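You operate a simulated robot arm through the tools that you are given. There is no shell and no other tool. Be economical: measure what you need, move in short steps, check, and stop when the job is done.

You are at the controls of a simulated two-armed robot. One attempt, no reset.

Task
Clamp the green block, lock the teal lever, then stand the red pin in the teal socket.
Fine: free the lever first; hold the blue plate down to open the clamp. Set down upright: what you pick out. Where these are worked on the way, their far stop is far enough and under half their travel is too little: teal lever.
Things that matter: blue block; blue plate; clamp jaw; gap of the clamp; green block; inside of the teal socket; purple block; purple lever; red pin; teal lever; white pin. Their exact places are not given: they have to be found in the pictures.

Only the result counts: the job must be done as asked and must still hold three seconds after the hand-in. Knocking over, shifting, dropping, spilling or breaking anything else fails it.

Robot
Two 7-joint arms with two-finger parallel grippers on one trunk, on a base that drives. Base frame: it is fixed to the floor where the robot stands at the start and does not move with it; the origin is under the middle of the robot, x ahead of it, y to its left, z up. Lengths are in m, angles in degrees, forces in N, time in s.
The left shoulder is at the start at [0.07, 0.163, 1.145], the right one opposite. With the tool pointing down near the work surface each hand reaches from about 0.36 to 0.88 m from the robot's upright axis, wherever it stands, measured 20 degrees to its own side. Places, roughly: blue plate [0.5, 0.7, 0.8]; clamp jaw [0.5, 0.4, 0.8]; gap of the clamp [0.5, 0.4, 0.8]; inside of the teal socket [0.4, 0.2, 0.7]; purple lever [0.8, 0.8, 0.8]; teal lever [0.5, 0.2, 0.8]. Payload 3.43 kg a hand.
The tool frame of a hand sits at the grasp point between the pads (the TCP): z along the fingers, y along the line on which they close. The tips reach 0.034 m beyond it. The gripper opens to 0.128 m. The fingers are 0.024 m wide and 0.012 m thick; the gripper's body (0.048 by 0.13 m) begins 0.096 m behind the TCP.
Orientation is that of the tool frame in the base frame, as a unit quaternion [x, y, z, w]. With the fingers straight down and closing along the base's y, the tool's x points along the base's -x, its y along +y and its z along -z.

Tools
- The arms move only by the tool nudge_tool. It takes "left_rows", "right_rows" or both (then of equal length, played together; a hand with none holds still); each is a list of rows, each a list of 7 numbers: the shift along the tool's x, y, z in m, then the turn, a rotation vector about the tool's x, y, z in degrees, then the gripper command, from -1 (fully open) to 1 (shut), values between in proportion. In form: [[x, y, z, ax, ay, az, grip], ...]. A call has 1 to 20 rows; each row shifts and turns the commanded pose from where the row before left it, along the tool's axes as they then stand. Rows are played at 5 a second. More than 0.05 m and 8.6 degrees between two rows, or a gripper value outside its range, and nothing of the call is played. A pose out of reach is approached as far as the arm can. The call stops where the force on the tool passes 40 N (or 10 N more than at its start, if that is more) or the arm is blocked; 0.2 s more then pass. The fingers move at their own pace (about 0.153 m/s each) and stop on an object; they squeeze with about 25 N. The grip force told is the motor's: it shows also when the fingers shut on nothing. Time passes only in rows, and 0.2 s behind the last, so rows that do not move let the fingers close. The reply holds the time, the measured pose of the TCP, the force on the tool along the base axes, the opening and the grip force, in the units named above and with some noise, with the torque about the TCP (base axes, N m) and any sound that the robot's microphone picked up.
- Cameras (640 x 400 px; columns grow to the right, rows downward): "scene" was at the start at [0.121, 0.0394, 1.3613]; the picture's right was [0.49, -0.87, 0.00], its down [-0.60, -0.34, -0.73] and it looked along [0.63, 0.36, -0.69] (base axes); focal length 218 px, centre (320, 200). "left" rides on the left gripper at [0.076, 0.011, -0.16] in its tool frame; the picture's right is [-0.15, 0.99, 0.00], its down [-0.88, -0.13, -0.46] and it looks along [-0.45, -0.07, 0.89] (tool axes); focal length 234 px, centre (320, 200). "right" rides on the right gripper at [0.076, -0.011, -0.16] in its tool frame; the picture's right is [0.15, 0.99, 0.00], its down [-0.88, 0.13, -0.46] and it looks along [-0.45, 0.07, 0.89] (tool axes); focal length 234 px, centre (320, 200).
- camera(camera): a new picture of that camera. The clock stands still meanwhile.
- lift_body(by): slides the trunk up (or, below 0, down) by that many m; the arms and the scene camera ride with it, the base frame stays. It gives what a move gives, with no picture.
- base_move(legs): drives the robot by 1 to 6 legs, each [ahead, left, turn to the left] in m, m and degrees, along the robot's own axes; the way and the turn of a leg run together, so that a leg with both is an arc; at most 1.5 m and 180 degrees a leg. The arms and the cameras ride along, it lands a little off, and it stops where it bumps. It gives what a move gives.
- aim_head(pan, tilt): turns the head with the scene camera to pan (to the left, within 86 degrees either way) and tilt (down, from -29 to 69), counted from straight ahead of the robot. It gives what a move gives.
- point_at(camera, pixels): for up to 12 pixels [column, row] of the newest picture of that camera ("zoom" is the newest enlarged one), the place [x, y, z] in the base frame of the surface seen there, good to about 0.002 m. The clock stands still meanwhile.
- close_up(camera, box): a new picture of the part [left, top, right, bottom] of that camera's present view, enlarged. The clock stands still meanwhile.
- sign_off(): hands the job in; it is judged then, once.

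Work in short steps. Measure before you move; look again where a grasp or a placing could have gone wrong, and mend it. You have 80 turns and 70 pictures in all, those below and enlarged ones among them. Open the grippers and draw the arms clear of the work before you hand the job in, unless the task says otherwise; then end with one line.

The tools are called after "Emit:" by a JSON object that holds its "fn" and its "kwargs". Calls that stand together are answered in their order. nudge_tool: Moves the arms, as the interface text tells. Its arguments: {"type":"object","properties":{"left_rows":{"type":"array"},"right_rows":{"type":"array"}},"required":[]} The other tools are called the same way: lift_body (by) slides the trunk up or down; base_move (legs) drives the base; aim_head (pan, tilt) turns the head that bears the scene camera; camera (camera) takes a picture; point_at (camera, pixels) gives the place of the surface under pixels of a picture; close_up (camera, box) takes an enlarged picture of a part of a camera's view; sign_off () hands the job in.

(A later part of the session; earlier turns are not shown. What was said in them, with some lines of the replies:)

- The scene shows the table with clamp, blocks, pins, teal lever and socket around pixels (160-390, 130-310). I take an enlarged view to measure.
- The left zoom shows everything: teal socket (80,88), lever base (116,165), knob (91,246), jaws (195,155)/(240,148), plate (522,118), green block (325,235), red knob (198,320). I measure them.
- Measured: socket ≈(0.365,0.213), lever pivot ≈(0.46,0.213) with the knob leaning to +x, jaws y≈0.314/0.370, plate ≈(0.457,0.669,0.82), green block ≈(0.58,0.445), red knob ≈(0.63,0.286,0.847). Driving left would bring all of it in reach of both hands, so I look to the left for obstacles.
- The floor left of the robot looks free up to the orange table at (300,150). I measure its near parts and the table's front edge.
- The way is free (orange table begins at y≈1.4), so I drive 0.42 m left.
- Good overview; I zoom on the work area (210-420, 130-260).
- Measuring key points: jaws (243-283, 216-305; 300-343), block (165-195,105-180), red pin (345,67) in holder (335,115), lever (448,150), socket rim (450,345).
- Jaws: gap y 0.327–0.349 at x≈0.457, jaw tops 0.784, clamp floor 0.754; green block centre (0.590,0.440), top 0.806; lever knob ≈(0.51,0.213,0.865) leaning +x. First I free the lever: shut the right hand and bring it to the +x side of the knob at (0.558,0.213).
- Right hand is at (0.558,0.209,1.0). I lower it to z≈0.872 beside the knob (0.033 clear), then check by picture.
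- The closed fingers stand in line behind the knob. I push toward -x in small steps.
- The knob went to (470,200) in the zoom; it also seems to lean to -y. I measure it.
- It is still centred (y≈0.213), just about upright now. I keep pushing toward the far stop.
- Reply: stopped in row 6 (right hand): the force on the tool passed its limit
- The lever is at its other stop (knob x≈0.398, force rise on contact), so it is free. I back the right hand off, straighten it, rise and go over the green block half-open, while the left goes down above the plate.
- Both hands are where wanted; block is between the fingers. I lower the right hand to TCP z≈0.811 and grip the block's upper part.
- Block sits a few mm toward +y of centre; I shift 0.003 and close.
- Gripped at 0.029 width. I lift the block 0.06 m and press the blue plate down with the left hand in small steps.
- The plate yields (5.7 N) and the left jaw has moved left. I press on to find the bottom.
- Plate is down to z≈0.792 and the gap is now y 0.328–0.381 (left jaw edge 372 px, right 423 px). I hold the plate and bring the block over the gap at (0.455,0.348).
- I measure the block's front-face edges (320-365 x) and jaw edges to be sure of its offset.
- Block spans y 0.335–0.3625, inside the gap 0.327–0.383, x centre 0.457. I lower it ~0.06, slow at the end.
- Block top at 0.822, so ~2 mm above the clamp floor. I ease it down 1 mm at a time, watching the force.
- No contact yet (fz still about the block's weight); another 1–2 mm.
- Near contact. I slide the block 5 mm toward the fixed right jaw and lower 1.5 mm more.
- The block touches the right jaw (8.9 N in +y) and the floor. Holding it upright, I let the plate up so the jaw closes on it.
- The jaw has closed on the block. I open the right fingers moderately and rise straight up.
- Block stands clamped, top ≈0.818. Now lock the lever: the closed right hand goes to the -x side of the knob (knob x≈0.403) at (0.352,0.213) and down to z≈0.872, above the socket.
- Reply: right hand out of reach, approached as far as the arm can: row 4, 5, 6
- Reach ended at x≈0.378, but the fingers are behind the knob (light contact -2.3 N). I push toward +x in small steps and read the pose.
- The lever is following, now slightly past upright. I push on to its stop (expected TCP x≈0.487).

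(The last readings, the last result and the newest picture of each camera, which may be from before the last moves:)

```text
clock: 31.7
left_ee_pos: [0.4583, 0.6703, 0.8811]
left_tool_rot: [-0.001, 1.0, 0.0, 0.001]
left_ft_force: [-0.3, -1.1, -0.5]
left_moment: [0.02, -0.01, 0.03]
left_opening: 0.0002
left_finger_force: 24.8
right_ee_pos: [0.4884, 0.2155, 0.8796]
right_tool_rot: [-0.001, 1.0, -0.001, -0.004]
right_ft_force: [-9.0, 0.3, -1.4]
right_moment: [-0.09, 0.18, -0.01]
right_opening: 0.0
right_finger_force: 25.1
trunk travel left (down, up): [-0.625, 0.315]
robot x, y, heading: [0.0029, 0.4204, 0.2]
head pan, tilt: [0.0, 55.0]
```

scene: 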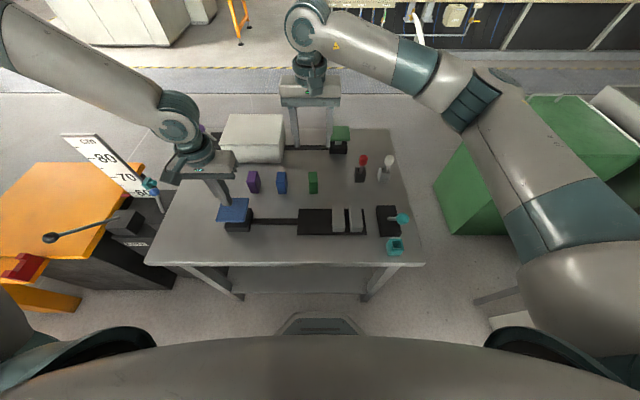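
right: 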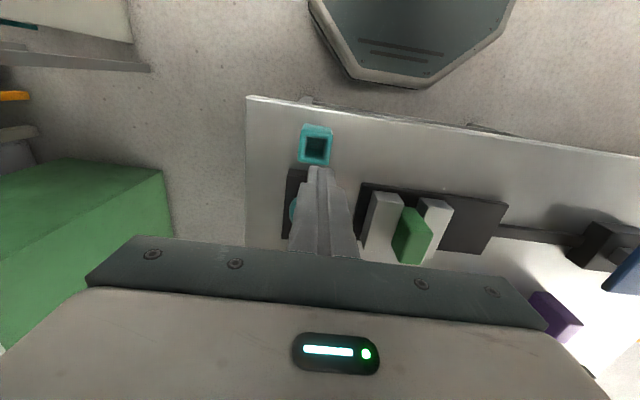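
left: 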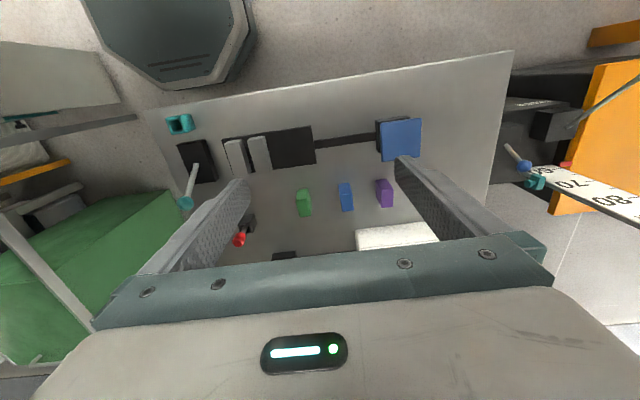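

Contact force -9 N at x=0.488, just at the stop. I press a few mm more to be sure, then back off and rise, and lift the left hand clear.

Emit:
{"fn": "nudge_tool", "kwargs": {"right_rows": [[-0.003, 0, 0, 0, 0, 0, 1], [-0.003, 0, 0, 0, 0, 0, 1], [0.02, 0, 0, 0, 0, 0, 1], [0.015, 0, -0.01, 0, 0, 0, 1], [0, 0, -0.05, 0, 0, 0, 1], [0, 0, -0.05, 0, 0, 0, 1]], "left_rows": [[0, 0, -0.03, 0, 0, 0, 1], [0, 0, -0.03, 0, 0, 0, 1], [0, 0, -0.04, 0, 0, 0, 1], [0, 0, -0.04, 0, 0, 0, 1], [0, 0, -0.04, 0, 0, 0, 1], [0, 0, -0.04, 0, 0, 0, 1]]}}

Emit:
{"fn": "close_up", "kwargs": {"camera": "scene", "box": [290, 140, 420, 260]}}

Emit:
{"fn": "point_at", "kwargs": {"camera": "zoom", "pixels": [[448, 140], [448, 155], [434, 258]]}}

```text
clock: 33.1
left_ee_pos: [0.4576, 0.6701, 1.1007]
left_tool_rot: [-0.001, 1.0, 0.001, 0.0]
left_ft_force: [-0.4, -0.1, -0.1]
left_moment: [0.01, -0.04, -0.01]
left_opening: 0.0001
left_finger_force: 24.4
right_ee_pos: [0.4601, 0.2165, 0.9915]
right_tool_rot: [0.0, 1.0, 0.0, -0.002]
right_ft_force: [-0.6, -0.3, 1.0]
right_moment: [0.02, -0.04, -0.01]
right_opening: 0.0001
right_finger_force: 25.3
trunk travel left (down, up): [-0.625, 0.315]
robot x, y, heading: [0.0004, 0.419, 0.1]
head pan, tilt: [0.0, 55.0]
```

```text
3.33 times, centred on (355, 200) of scene
```

zoom: 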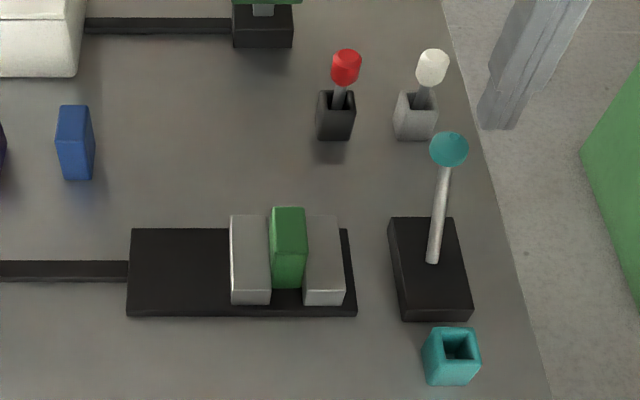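

```text
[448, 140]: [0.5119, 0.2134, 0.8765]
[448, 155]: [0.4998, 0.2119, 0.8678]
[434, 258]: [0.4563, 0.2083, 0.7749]
```

Lever is back at the locked stop (knob x≈0.51) and the block is clamped. The socket at x≈0.365 is too near for the arm, so I drive back 0.12 m, then look at the pin and socket.

Emit:
{"fn": "base_move", "kwargs": {"legs": [[-0.12, 0, 0]]}}

Emit:
{"fn": "close_up", "kwargs": {"camera": "scene", "box": [320, 120, 420, 190]}}

Emit:
{"fn": "camera", "kwargs": {"camera": "right"}}

```text
clock: 34.3
left_ee_pos: [0.3407, 0.6693, 1.1002]
left_tool_rot: [0.001, 1.0, 0.001, 0.001]
left_ft_force: [0.2, -0.6, -0.1]
left_moment: [0.02, 0.02, 0.01]
left_opening: 0.0001
left_finger_force: 24.7
right_ee_pos: [0.34, 0.2137, 0.9902]
right_tool_rot: [0.002, 1.0, -0.001, -0.003]
right_ft_force: [0.5, 0.9, -0.2]
right_moment: [0.0, -0.04, 0.0]
right_opening: 0.0
right_finger_force: 24.9
trunk travel left (down, up): [-0.625, 0.315]
robot x, y, heading: [-0.1187, 0.4202, -0.1]
head pan, tilt: [0.0, 55.0]
```

```text
5.71 times, centred on (370, 155) of scene
```

zoom: 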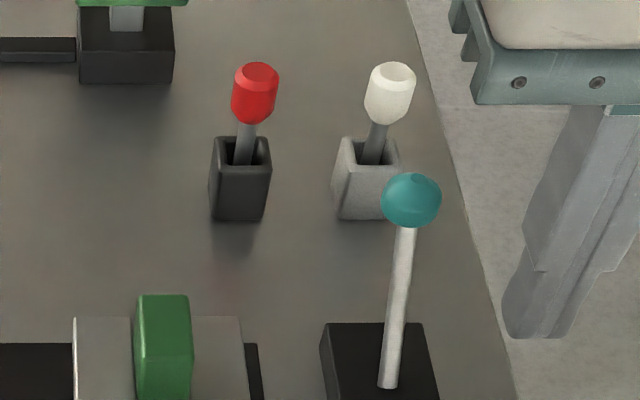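

```text
38 pictures are left
```

right: 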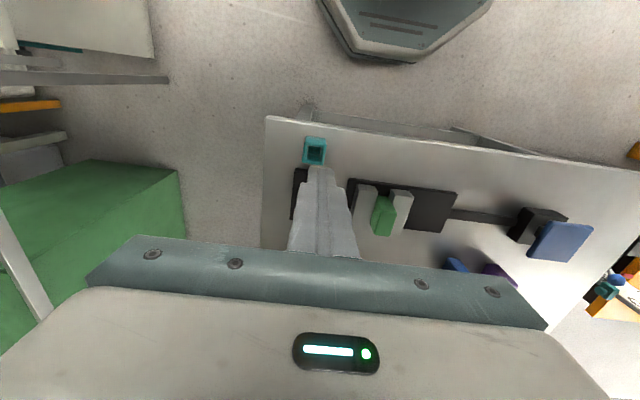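

Measure the red pin (head 233–278 × 62–124, shaft at 247,140) and its holder rim.

Emit:
{"fn": "point_at", "kwargs": {"camera": "zoom", "pixels": [[262, 70], [255, 85], [236, 100], [255, 100], [275, 100], [253, 118], [248, 132], [246, 150], [214, 164], [264, 168], [220, 139], [268, 141]]}}

Emit:
{"fn": "close_up", "kwargs": {"camera": "scene", "box": [360, 160, 430, 230]}}

```text
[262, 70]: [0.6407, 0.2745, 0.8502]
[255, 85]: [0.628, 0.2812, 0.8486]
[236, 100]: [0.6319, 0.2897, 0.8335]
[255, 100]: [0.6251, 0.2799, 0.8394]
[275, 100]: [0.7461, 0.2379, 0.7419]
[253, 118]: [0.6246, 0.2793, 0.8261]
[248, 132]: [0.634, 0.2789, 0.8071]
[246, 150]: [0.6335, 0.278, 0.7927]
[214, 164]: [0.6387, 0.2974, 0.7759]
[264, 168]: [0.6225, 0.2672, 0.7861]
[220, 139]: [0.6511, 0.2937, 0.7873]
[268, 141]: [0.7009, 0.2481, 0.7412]
```

```text
5.71 times, centred on (395, 195) of scene
```

zoom: 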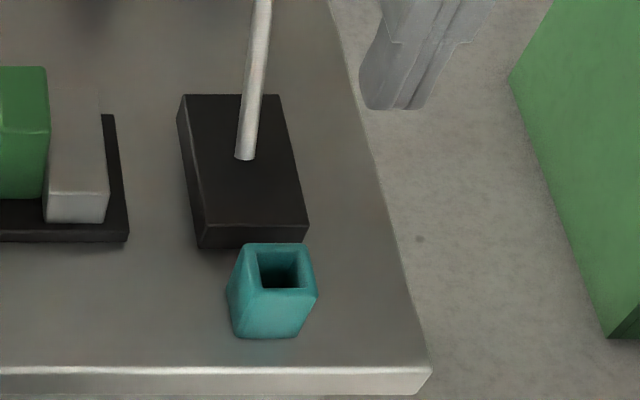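

Pin axis ≈(0.637,0.279), head z 0.824–0.851. Now the socket: rim corners (245,245),(308,246),(243,288)?,(315,292); hole (258–303, 248–288).

Emit:
{"fn": "point_at", "kwargs": {"camera": "zoom", "pixels": [[248, 248], [305, 248], [240, 291], [312, 292], [250, 268], [308, 270], [280, 292], [278, 246], [285, 270], [282, 280]]}}

```text
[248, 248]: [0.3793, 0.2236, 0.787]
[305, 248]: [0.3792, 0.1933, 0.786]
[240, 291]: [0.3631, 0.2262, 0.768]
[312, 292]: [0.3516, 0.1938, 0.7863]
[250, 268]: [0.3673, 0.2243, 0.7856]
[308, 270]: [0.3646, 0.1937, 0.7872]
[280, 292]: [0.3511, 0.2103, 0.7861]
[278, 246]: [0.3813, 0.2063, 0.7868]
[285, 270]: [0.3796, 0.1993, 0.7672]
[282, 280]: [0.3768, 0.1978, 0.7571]
```

Socket centre ≈(0.366,0.209), hole ~0.02 wide, rim 0.786. I move the right hand over the red pin with fingers opened to ~0.05.

Emit:
{"fn": "nudge_tool", "kwargs": {"right_rows": [[-0.0371, 0.0081, 0, 0, 0, 0, 1], [-0.0371, 0.0081, 0, 0, 0, 0, 1], [-0.0371, 0.0081, 0, 0, 0, 0, 1], [-0.0371, 0.0081, 0, 0, 0, 0, 0.22], [-0.0371, 0.0081, 0, 0, 0, 0, 0.22], [-0.0371, 0.0081, 0, 0, 0, 0, 0.22], [-0.0371, 0.0081, 0, 0, 0, 0, 0.22], [-0.0371, 0.0081, 0, 0, 0, 0, 0.22], [0, 0, 0.04, 0, 0, 0, 0.22]]}}

Emit:
{"fn": "camera", "kwargs": {"camera": "right"}}

Emit:
{"fn": "close_up", "kwargs": {"camera": "scene", "box": [320, 120, 420, 190]}}

```text
clock: 36.3
left_ee_pos: [0.3391, 0.6664, 1.0984]
left_tool_rot: [0.0, 1.0, 0.001, -0.001]
left_ft_force: [-0.4, 0.2, 0.4]
left_moment: [0.05, 0.03, -0.01]
left_opening: 0.0003
left_finger_force: 25.1
right_ee_pos: [0.6363, 0.2808, 0.9504]
right_tool_rot: [0.001, 1.0, -0.001, -0.004]
right_ft_force: [0.4, -0.4, -0.1]
right_moment: [0.0, 0.0, 0.0]
right_opening: 0.0499
right_finger_force: 0.1
trunk travel left (down, up): [-0.625, 0.315]
robot x, y, heading: [-0.117, 0.4184, -0.1]
head pan, tilt: [0.0, 55.0]
```

```text
36 pictures are left
```

right: 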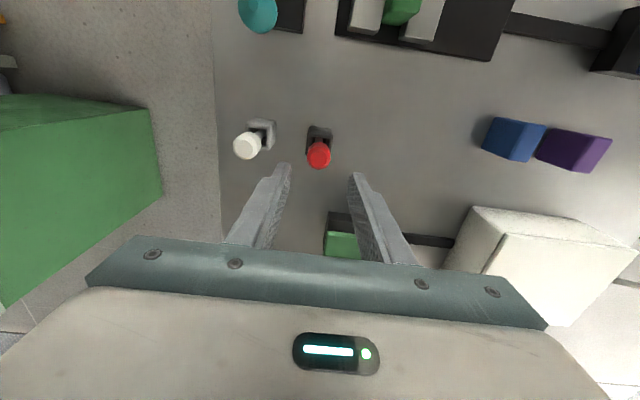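

```text
5.71 times, centred on (370, 155) of scene
```

zoom: 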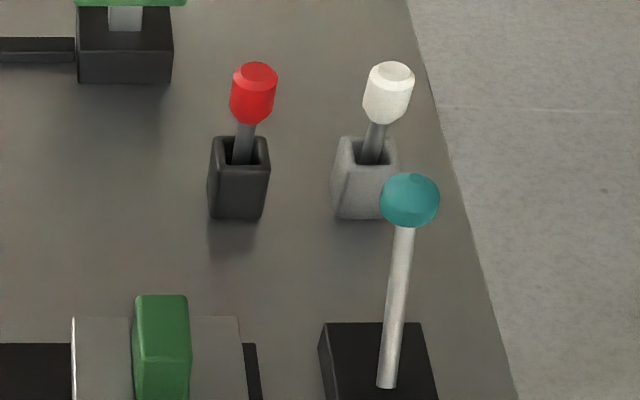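

The red head (318,155) is centred between the fingers. I lower to TCP z≈0.831, stopping to check before closing.

Emit:
{"fn": "nudge_tool", "kwargs": {"right_rows": [[0, -0.001, 0.035, 0, 0, 0, 0.22], [0, 0, 0.035, 0, 0, 0, 0.22], [0, 0, 0.03, 0, 0, 0, 0.22], [0, 0, 0.02, 0, 0, 0, 0.22]]}}

Emit:
{"fn": "camera", "kwargs": {"camera": "right"}}

Emit:
{"fn": "close_up", "kwargs": {"camera": "scene", "box": [320, 120, 420, 190]}}

```text
clock: 37.3
left_ee_pos: [0.3413, 0.6686, 1.0991]
left_tool_rot: [0.0, 1.0, 0.0, 0.0]
left_ft_force: [-0.5, -0.6, 0.8]
left_moment: [0.03, 0.03, -0.04]
left_opening: 0.0001
left_finger_force: 25.2
right_ee_pos: [0.6359, 0.2781, 0.8303]
right_tool_rot: [0.0, 1.0, 0.0, -0.003]
right_ft_force: [0.7, 0.3, 0.0]
right_moment: [0.03, -0.01, -0.03]
right_opening: 0.0499
right_finger_force: 0.0
trunk travel left (down, up): [-0.625, 0.315]
robot x, y, heading: [-0.1199, 0.4206, -0.1]
head pan, tilt: [0.0, 55.0]
```

```text
34 pictures are left
```

right: 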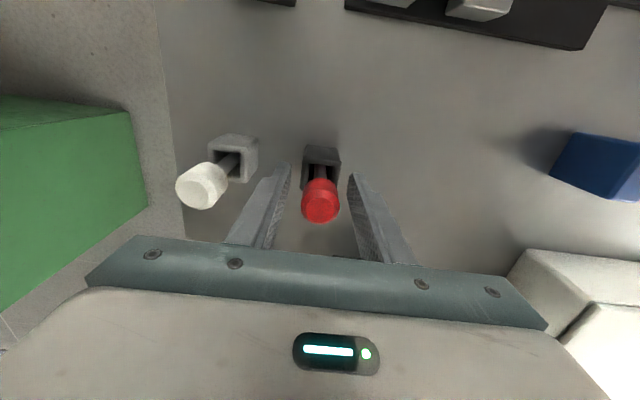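

```text
5.71 times, centred on (370, 155) of scene
```

zoom: 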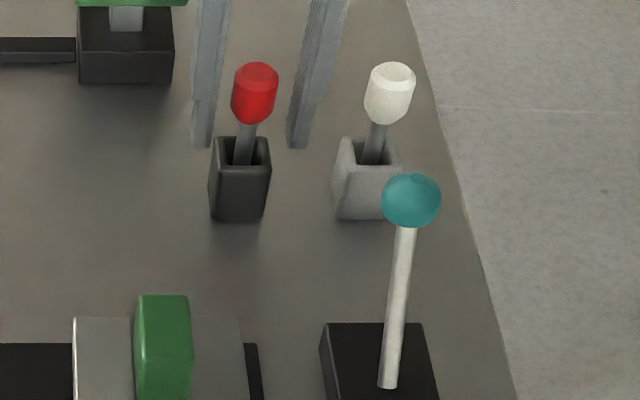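

Fingers straddle the red head. I close, then lift straight up slowly.

Emit:
{"fn": "nudge_tool", "kwargs": {"right_rows": [[0, 0, 0, 0, 0, 0, 0.45], [0, 0, 0, 0, 0, 0, 1], [0, 0, 0, 0, 0, 0, 1], [0, 0, 0, 0, 0, 0, 1], [0, 0, -0.01, 0, 0, 0, 1], [0, 0, -0.015, 0, 0, 0, 1], [0, 0, -0.015, 0, 0, 0, 1], [0, 0, -0.02, 0, 0, 0, 1], [0, 0, -0.02, 0, 0, 0, 1], [0, 0, -0.03, 0, 0, 0, 1], [0, 0, -0.03, 0, 0, 0, 1]]}}

Emit:
{"fn": "camera", "kwargs": {"camera": "right"}}

Emit:
{"fn": "camera", "kwargs": {"camera": "scene"}}

```text
clock: 39.7
left_ee_pos: [0.3388, 0.6699, 1.0998]
left_tool_rot: [0.0, 1.0, 0.0, 0.001]
left_ft_force: [0.2, -0.6, 0.1]
left_moment: [-0.03, -0.01, 0.01]
left_opening: 0.0001
left_finger_force: 25.3
right_ee_pos: [0.6362, 0.2771, 0.9685]
right_tool_rot: [0.001, 1.0, -0.001, -0.002]
right_ft_force: [-1.6, 0.3, 0.3]
right_moment: [0.01, 0.01, -0.01]
right_opening: 0.027
right_finger_force: 24.7
trunk travel left (down, up): [-0.625, 0.315]
robot x, y, heading: [-0.1207, 0.4215, -0.1]
head pan, tilt: [0.0, 55.0]
```

```text
32 pictures are left
```

right: 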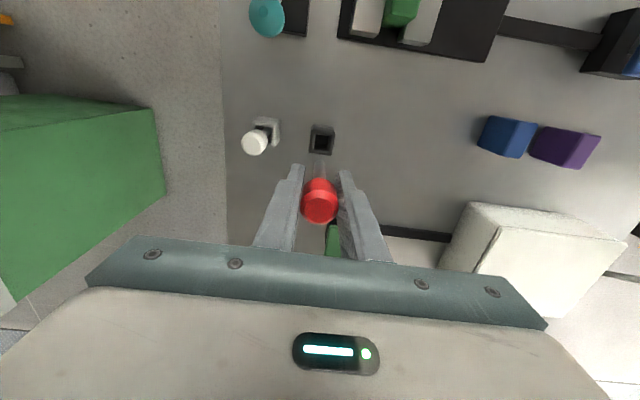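

```text
31 pictures are left
```

scene: 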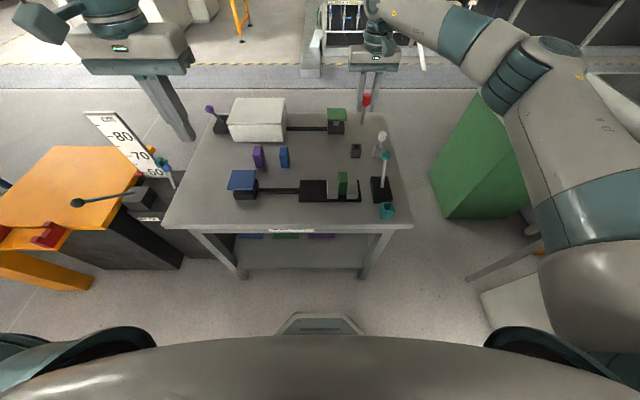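

Pin is out of its holder and held. I zoom on it to see its tip and tilt.

Emit:
{"fn": "close_up", "kwargs": {"camera": "scene", "box": [340, 70, 400, 130]}}

```text
6.67 times, centred on (370, 100) of scene
```

zoom: 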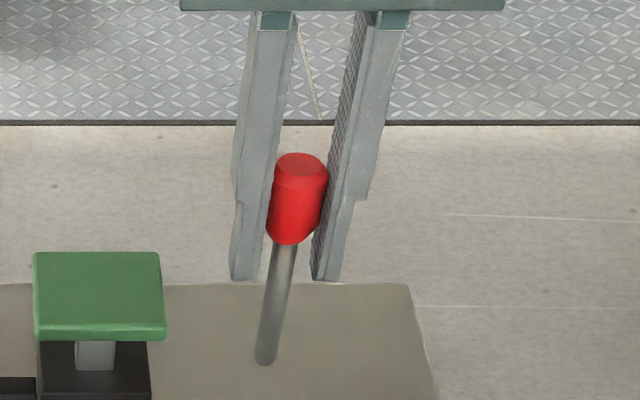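

Emit:
{"fn": "point_at", "kwargs": {"camera": "zoom", "pixels": [[300, 160], [295, 200], [290, 230], [282, 262], [274, 310], [266, 355], [266, 362]]}}

```text
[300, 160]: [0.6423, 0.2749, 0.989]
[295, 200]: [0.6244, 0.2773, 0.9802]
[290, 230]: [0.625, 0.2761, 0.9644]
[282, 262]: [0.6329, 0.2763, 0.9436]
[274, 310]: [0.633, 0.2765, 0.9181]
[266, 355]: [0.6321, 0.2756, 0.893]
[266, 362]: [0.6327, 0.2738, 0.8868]
```

Pin hangs vertical, axis ≈(0.638,0.276), tip ≈0.083 below the TCP. I raise it 5 cm and carry it over the socket at (0.366,0.209).

Emit:
{"fn": "nudge_tool", "kwargs": {"right_rows": [[0, 0, -0.025, 0, 0, 0, 1], [0, 0, -0.025, 0, 0, 0, 1], [0.034, -0.0084, 0, 0, 0, 0, 1], [0.034, -0.0084, 0, 0, 0, 0, 1], [0.034, -0.0084, 0, 0, 0, 0, 1], [0.034, -0.0084, 0, 0, 0, 0, 1], [0.034, -0.0084, 0, 0, 0, 0, 1], [0.034, -0.0084, 0, 0, 0, 0, 1], [0.034, -0.0084, 0, 0, 0, 0, 1], [0.034, -0.0084, 0, 0, 0, 0, 1], [0, 0, 0.04, 0, 0, 0, 1], [0, 0, 0.04, 0, 0, 0, 1], [0, 0, 0.04, 0, 0, 0, 1]]}}

Emit:
{"fn": "close_up", "kwargs": {"camera": "scene", "box": [350, 160, 420, 230]}}

Emit:
{"fn": "camera", "kwargs": {"camera": "right"}}

```text
clock: 42.5
left_ee_pos: [0.3397, 0.668, 1.1004]
left_tool_rot: [-0.001, 1.0, -0.001, 0.0]
left_ft_force: [-0.1, 0.0, 0.5]
left_moment: [0.01, 0.02, -0.02]
left_opening: 0.0
left_finger_force: 24.8
right_ee_pos: [0.3644, 0.2104, 0.8991]
right_tool_rot: [0.002, 1.0, 0.0, -0.003]
right_ft_force: [-0.2, 0.4, -0.4]
right_moment: [0.03, 0.02, 0.01]
right_opening: 0.0266
right_finger_force: 25.1
trunk travel left (down, up): [-0.625, 0.315]
robot x, y, heading: [-0.1203, 0.4173, 0.2]
head pan, tilt: [0.0, 55.0]
```

```text
5.71 times, centred on (385, 195) of scene
```

zoom: 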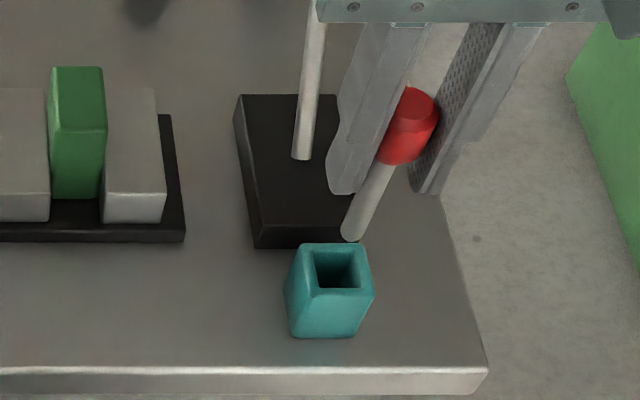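

```text
28 pictures are left
```

right: 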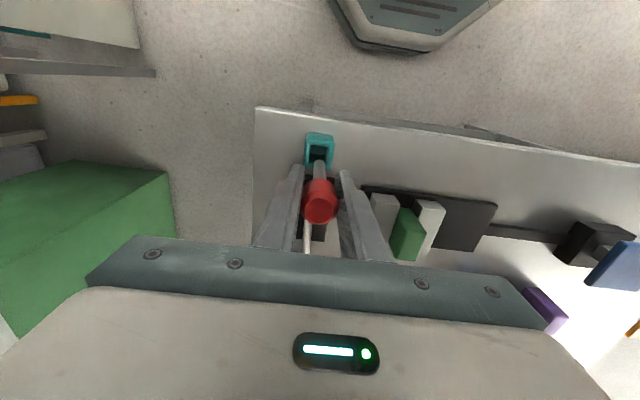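

Tip at zoom (349,238), socket rim around (335,270). I measure the pin's tip and the rim together.

Emit:
{"fn": "point_at", "kwargs": {"camera": "zoom", "pixels": [[350, 232], [358, 215], [368, 190], [395, 155], [300, 272], [368, 272], [335, 292], [335, 246], [343, 225], [362, 225], [304, 250], [363, 250]]}}

Emit:
{"fn": "close_up", "kwargs": {"camera": "right", "box": [280, 110, 360, 190]}}

```text
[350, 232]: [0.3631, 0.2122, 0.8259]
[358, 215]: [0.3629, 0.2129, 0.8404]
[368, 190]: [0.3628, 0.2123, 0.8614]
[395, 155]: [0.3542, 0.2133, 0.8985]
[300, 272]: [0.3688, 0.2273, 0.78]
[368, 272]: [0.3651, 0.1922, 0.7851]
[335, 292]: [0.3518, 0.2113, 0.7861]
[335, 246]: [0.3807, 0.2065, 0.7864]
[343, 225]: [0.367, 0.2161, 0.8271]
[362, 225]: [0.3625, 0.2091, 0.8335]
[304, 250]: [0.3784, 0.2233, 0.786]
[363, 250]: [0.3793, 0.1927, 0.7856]
```

```text
5.00 times, centred on (320, 150) of right
```

zoom: 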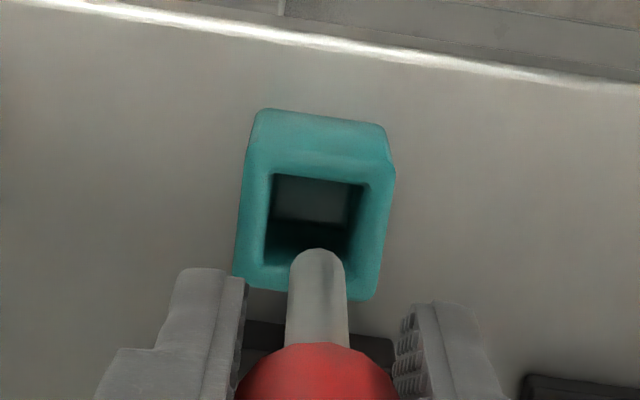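

From this view I measure the rim around the hole: left (255,215), right (375,235), front (320,165), back (270,278), and the pin tip (318,258).

Emit:
{"fn": "point_at", "kwargs": {"camera": "zoom", "pixels": [[255, 215], [374, 235], [320, 170], [270, 276], [360, 285], [270, 178], [370, 188], [318, 260], [318, 300], [264, 255], [360, 265]]}}

```text
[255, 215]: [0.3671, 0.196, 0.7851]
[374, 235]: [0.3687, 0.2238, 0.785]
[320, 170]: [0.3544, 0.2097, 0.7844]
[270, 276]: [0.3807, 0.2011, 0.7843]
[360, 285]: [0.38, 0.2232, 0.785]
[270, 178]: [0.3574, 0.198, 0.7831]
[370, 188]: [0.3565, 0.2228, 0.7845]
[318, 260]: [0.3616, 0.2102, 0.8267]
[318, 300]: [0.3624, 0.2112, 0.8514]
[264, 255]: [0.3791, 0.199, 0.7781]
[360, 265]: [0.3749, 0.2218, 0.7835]
```

Hole centre ≈(0.367,0.210); pin axis ≈(0.368,0.2115). I shift 1 mm and lower slowly into the socket.

Emit:
{"fn": "nudge_tool", "kwargs": {"right_rows": [[0.0005, -0.001, 0.015, 0, 0, 0, 1], [0, 0, 0.01, 0, 0, 0, 1], [0, 0, 0.008, 0, 0, 0, 1], [0, 0, 0.008, 0, 0, 0, 1], [0, 0, 0.008, 0, 0, 0, 1], [0, 0, 0.006, 0, 0, 0, 1]]}}

Emit:
{"fn": "close_up", "kwargs": {"camera": "scene", "box": [350, 160, 420, 230]}}

Emit:
{"fn": "close_up", "kwargs": {"camera": "right", "box": [280, 110, 360, 190]}}

```text
clock: 43.9
left_ee_pos: [0.3399, 0.6696, 1.0998]
left_tool_rot: [0.001, 1.0, 0.0, 0.0]
left_ft_force: [1.0, -0.3, -0.7]
left_moment: [0.03, 0.0, -0.01]
left_opening: 0.0003
left_finger_force: 24.5
right_ee_pos: [0.365, 0.21, 0.8452]
right_tool_rot: [0.0, 1.0, -0.001, -0.004]
right_ft_force: [0.0, -0.5, -0.1]
right_moment: [0.0, 0.0, 0.03]
right_opening: 0.0269
right_finger_force: 25.1
trunk travel left (down, up): [-0.625, 0.315]
robot x, y, heading: [-0.1195, 0.418, -0.0]
head pan, tilt: [0.0, 55.0]
```

```text
5.71 times, centred on (385, 195) of scene
```

zoom: 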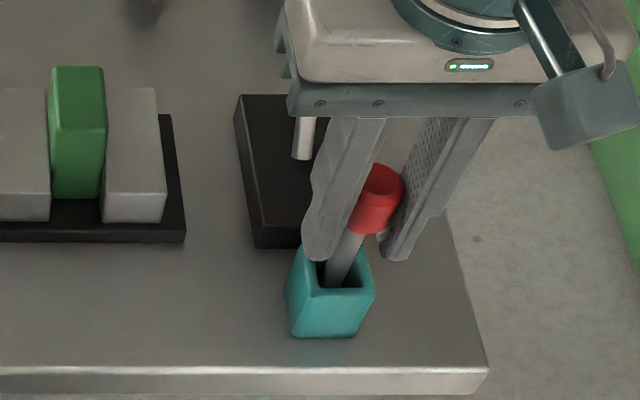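

```text
5.00 times, centred on (320, 150) of right
```

zoom: 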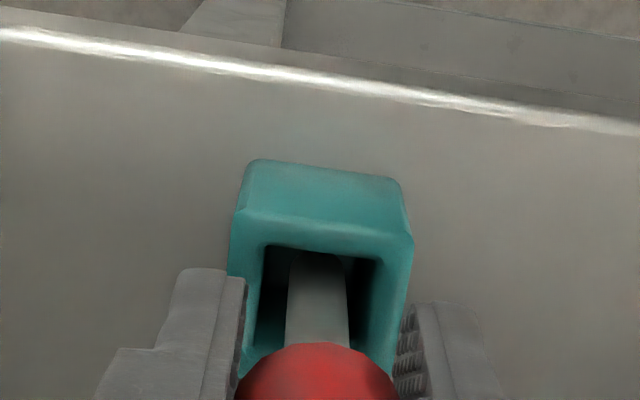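

The pin is in the hole without contact. I lower on in 2 mm steps till it stands on the floor (expected TCP ≈0.830).

Emit:
{"fn": "nudge_tool", "kwargs": {"right_rows": [[0, 0, 0.004, 0, 0, 0, 1], [0, 0, 0.004, 0, 0, 0, 1], [0, 0, 0.003, 0, 0, 0, 1], [0, 0, 0.0015, 0, 0, 0, 1], [0, 0, 0.001, 0, 0, 0, 1], [0, 0, 0, 0, 0, 0, 1]]}}

```text
clock: 45.3
left_ee_pos: [0.34, 0.669, 1.0994]
left_tool_rot: [-0.001, 1.0, 0.001, 0.0]
left_ft_force: [0.2, -0.3, -0.5]
left_moment: [0.02, 0.01, -0.01]
left_opening: 0.0
left_finger_force: 24.7
right_ee_pos: [0.3643, 0.2106, 0.8307]
right_tool_rot: [0.001, 1.0, -0.001, -0.004]
right_ft_force: [0.2, -0.3, -0.8]
right_moment: [0.01, 0.0, -0.04]
right_opening: 0.0266
right_finger_force: 25.5
trunk travel left (down, up): [-0.625, 0.315]
robot x, y, heading: [-0.1182, 0.4195, -0.1]
head pan, tilt: [0.0, 55.0]
```

No contact at 0.8307 yet; 1 mm steps further (finger tips still ~1 cm above the rim).

Emit:
{"fn": "nudge_tool", "kwargs": {"right_rows": [[0, 0, 0.001, 0, 0, 0, 1], [0, 0, 0.001, 0, 0, 0, 1], [0, 0, 0, 0, 0, 0, 1]]}}

```text
clock: 46.1
left_ee_pos: [0.339, 0.6675, 1.1002]
left_tool_rot: [0.0, 1.0, 0.0, 0.0]
left_ft_force: [0.1, -0.1, 0.4]
left_moment: [-0.01, -0.03, 0.01]
left_opening: 0.0
left_finger_force: 24.8
right_ee_pos: [0.3637, 0.2101, 0.8304]
right_tool_rot: [0.0, 1.0, -0.001, -0.003]
right_ft_force: [2.4, -1.4, 7.7]
right_moment: [-0.09, -0.17, 0.02]
right_opening: 0.0265
right_finger_force: 24.3
trunk travel left (down, up): [-0.625, 0.315]
robot x, y, heading: [-0.1209, 0.4182, -0.1]
head pan, tilt: [0.0, 55.0]
```

Floor contact (7.7 N up). I open the fingers gently and rise straight up.

Emit:
{"fn": "nudge_tool", "kwargs": {"right_rows": [[0, 0, -0.001, 0, 0, 0, 1], [0, 0, 0, 0, 0, 0, 0.4], [0, 0, 0, 0, 0, 0, 0.1], [0, 0, 0, 0, 0, 0, 0.1], [0, 0, -0.02, 0, 0, 0, 0.1], [0, 0, -0.04, 0, 0, 0, 0.1], [0, 0, -0.04, 0, 0, 0, 0.1], [0, 0, -0.045, 0, 0, 0, 0.1], [0, 0, -0.045, 0, 0, 0, 0.1], [0, 0, -0.045, 0, 0, 0, 0.1]]}}

Emit:
{"fn": "close_up", "kwargs": {"camera": "scene", "box": [320, 130, 420, 230]}}

Emit:
{"fn": "camera", "kwargs": {"camera": "right"}}

```text
clock: 48.3
left_ee_pos: [0.3383, 0.669, 1.0993]
left_tool_rot: [-0.001, 1.0, -0.001, 0.001]
left_ft_force: [0.5, -0.1, -0.8]
left_moment: [0.01, -0.01, 0.0]
left_opening: 0.0
left_finger_force: 25.2
right_ee_pos: [0.362, 0.2089, 1.0665]
right_tool_rot: [0.001, 1.0, -0.001, -0.002]
right_ft_force: [0.4, 0.6, 1.2]
right_moment: [0.05, 0.0, 0.03]
right_opening: 0.0573
right_finger_force: 0.0
trunk travel left (down, up): [-0.625, 0.315]
robot x, y, heading: [-0.1169, 0.4207, -0.1]
head pan, tilt: [0.0, 55.0]
```

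```text
4.00 times, centred on (370, 180) of scene
```

zoom: 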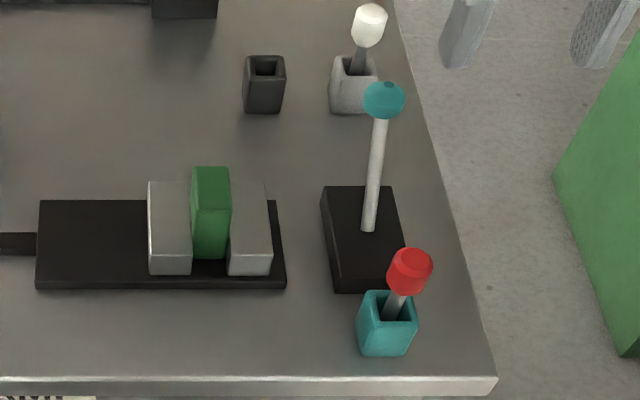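

```text
23 pictures are left
```

right: 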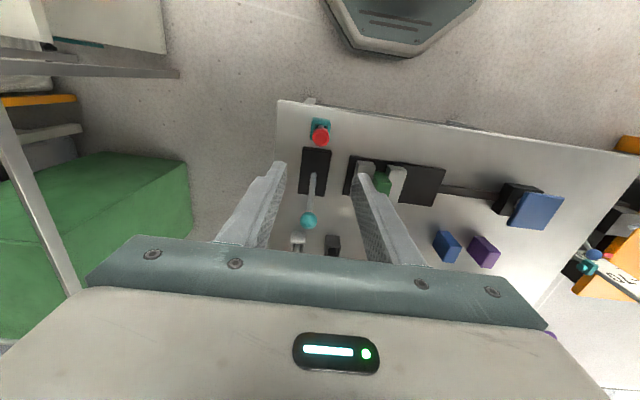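

All looks right: pin stands in the teal socket, block clamped, lever at +x. I open both grippers, and verify pin and block uprightness by measuring.

Emit:
{"fn": "nudge_tool", "kwargs": {"right_rows": [[0, 0, -0.03, 0, 0, 0, -1], [0, 0, -0.03, 0, 0, 0, -1], [0, 0, 0, 0, 0, 0, -1]], "left_rows": [[0, 0, -0.02, 0, 0, 0, -1], [0, 0, -0.02, 0, 0, 0, -1], [0, 0, 0, 0, 0, 0, -1]]}}

Emit:
{"fn": "close_up", "kwargs": {"camera": "scene", "box": [320, 130, 420, 230]}}

Emit:
{"fn": "point_at", "kwargs": {"camera": "zoom", "pixels": [[410, 255], [406, 280], [394, 306], [388, 318], [385, 88], [368, 228], [210, 180], [208, 225], [208, 250]]}}

Emit:
{"fn": "camera", "kwargs": {"camera": "scene"}}

```text
clock: 49.1
left_ee_pos: [0.34, 0.6694, 1.1387]
left_tool_rot: [0.0, 1.0, -0.001, -0.001]
left_ft_force: [0.2, 0.2, 0.5]
left_moment: [0.01, 0.01, 0.01]
left_opening: 0.128
left_finger_force: 0.0
right_ee_pos: [0.3667, 0.2088, 1.1243]
right_tool_rot: [0.001, 1.0, -0.001, -0.003]
right_ft_force: [0.1, 0.7, -1.2]
right_moment: [0.03, 0.06, 0.02]
right_opening: 0.128
right_finger_force: 0.1
trunk travel left (down, up): [-0.625, 0.315]
robot x, y, heading: [-0.1216, 0.4198, 0.1]
head pan, tilt: [0.0, 55.0]
```

```text
4.00 times, centred on (370, 180) of scene
```

zoom: 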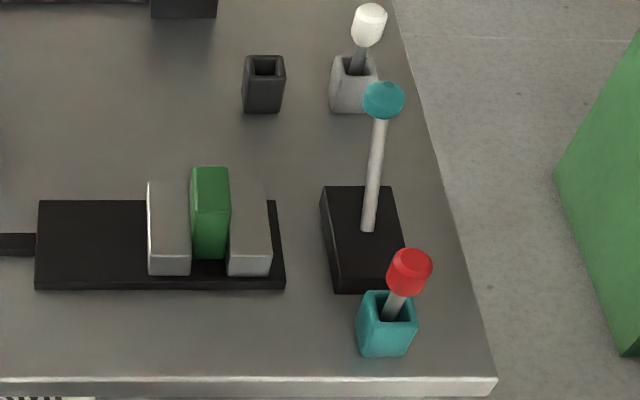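

```text
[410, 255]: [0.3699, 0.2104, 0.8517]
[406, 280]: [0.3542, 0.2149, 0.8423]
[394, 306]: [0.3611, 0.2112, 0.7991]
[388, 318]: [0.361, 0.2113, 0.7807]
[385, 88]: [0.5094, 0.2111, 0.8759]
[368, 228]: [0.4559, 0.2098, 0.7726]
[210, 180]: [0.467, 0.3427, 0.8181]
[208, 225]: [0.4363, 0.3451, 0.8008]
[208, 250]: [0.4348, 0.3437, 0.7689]
```

```text
21 pictures are left
```

scene: 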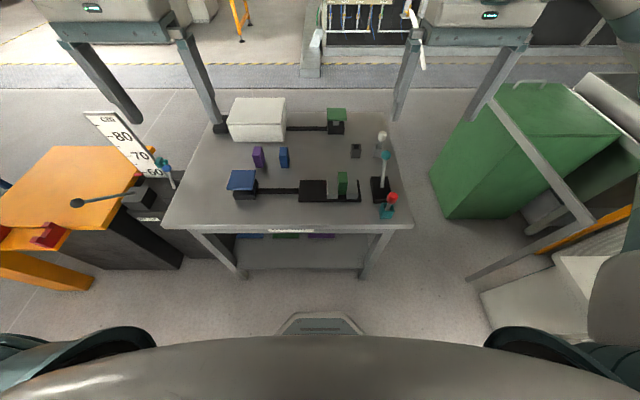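

Everything is upright and in place. I check the label on the table's front edge (290,229) once before handing in.

Emit:
{"fn": "close_up", "kwargs": {"camera": "scene", "box": [230, 215, 350, 275]}}

```text
5.33 times, centred on (290, 245) of scene
```

zoom: 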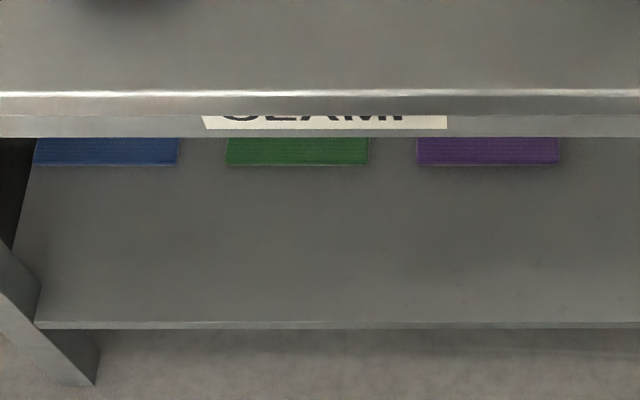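

The label is only a "CLAMP" caption over coloured mats on the shelf, not part of the work. Job done; I hand in.

Emit:
{"fn": "sign_off", "kwargs": {}}

```text
The job is handed in.
```

The green block is clamped, the teal lever is back at its locked stop, and the red pin stands upright in the teal socket. Both grippers are open and clear, and the job is handed in.
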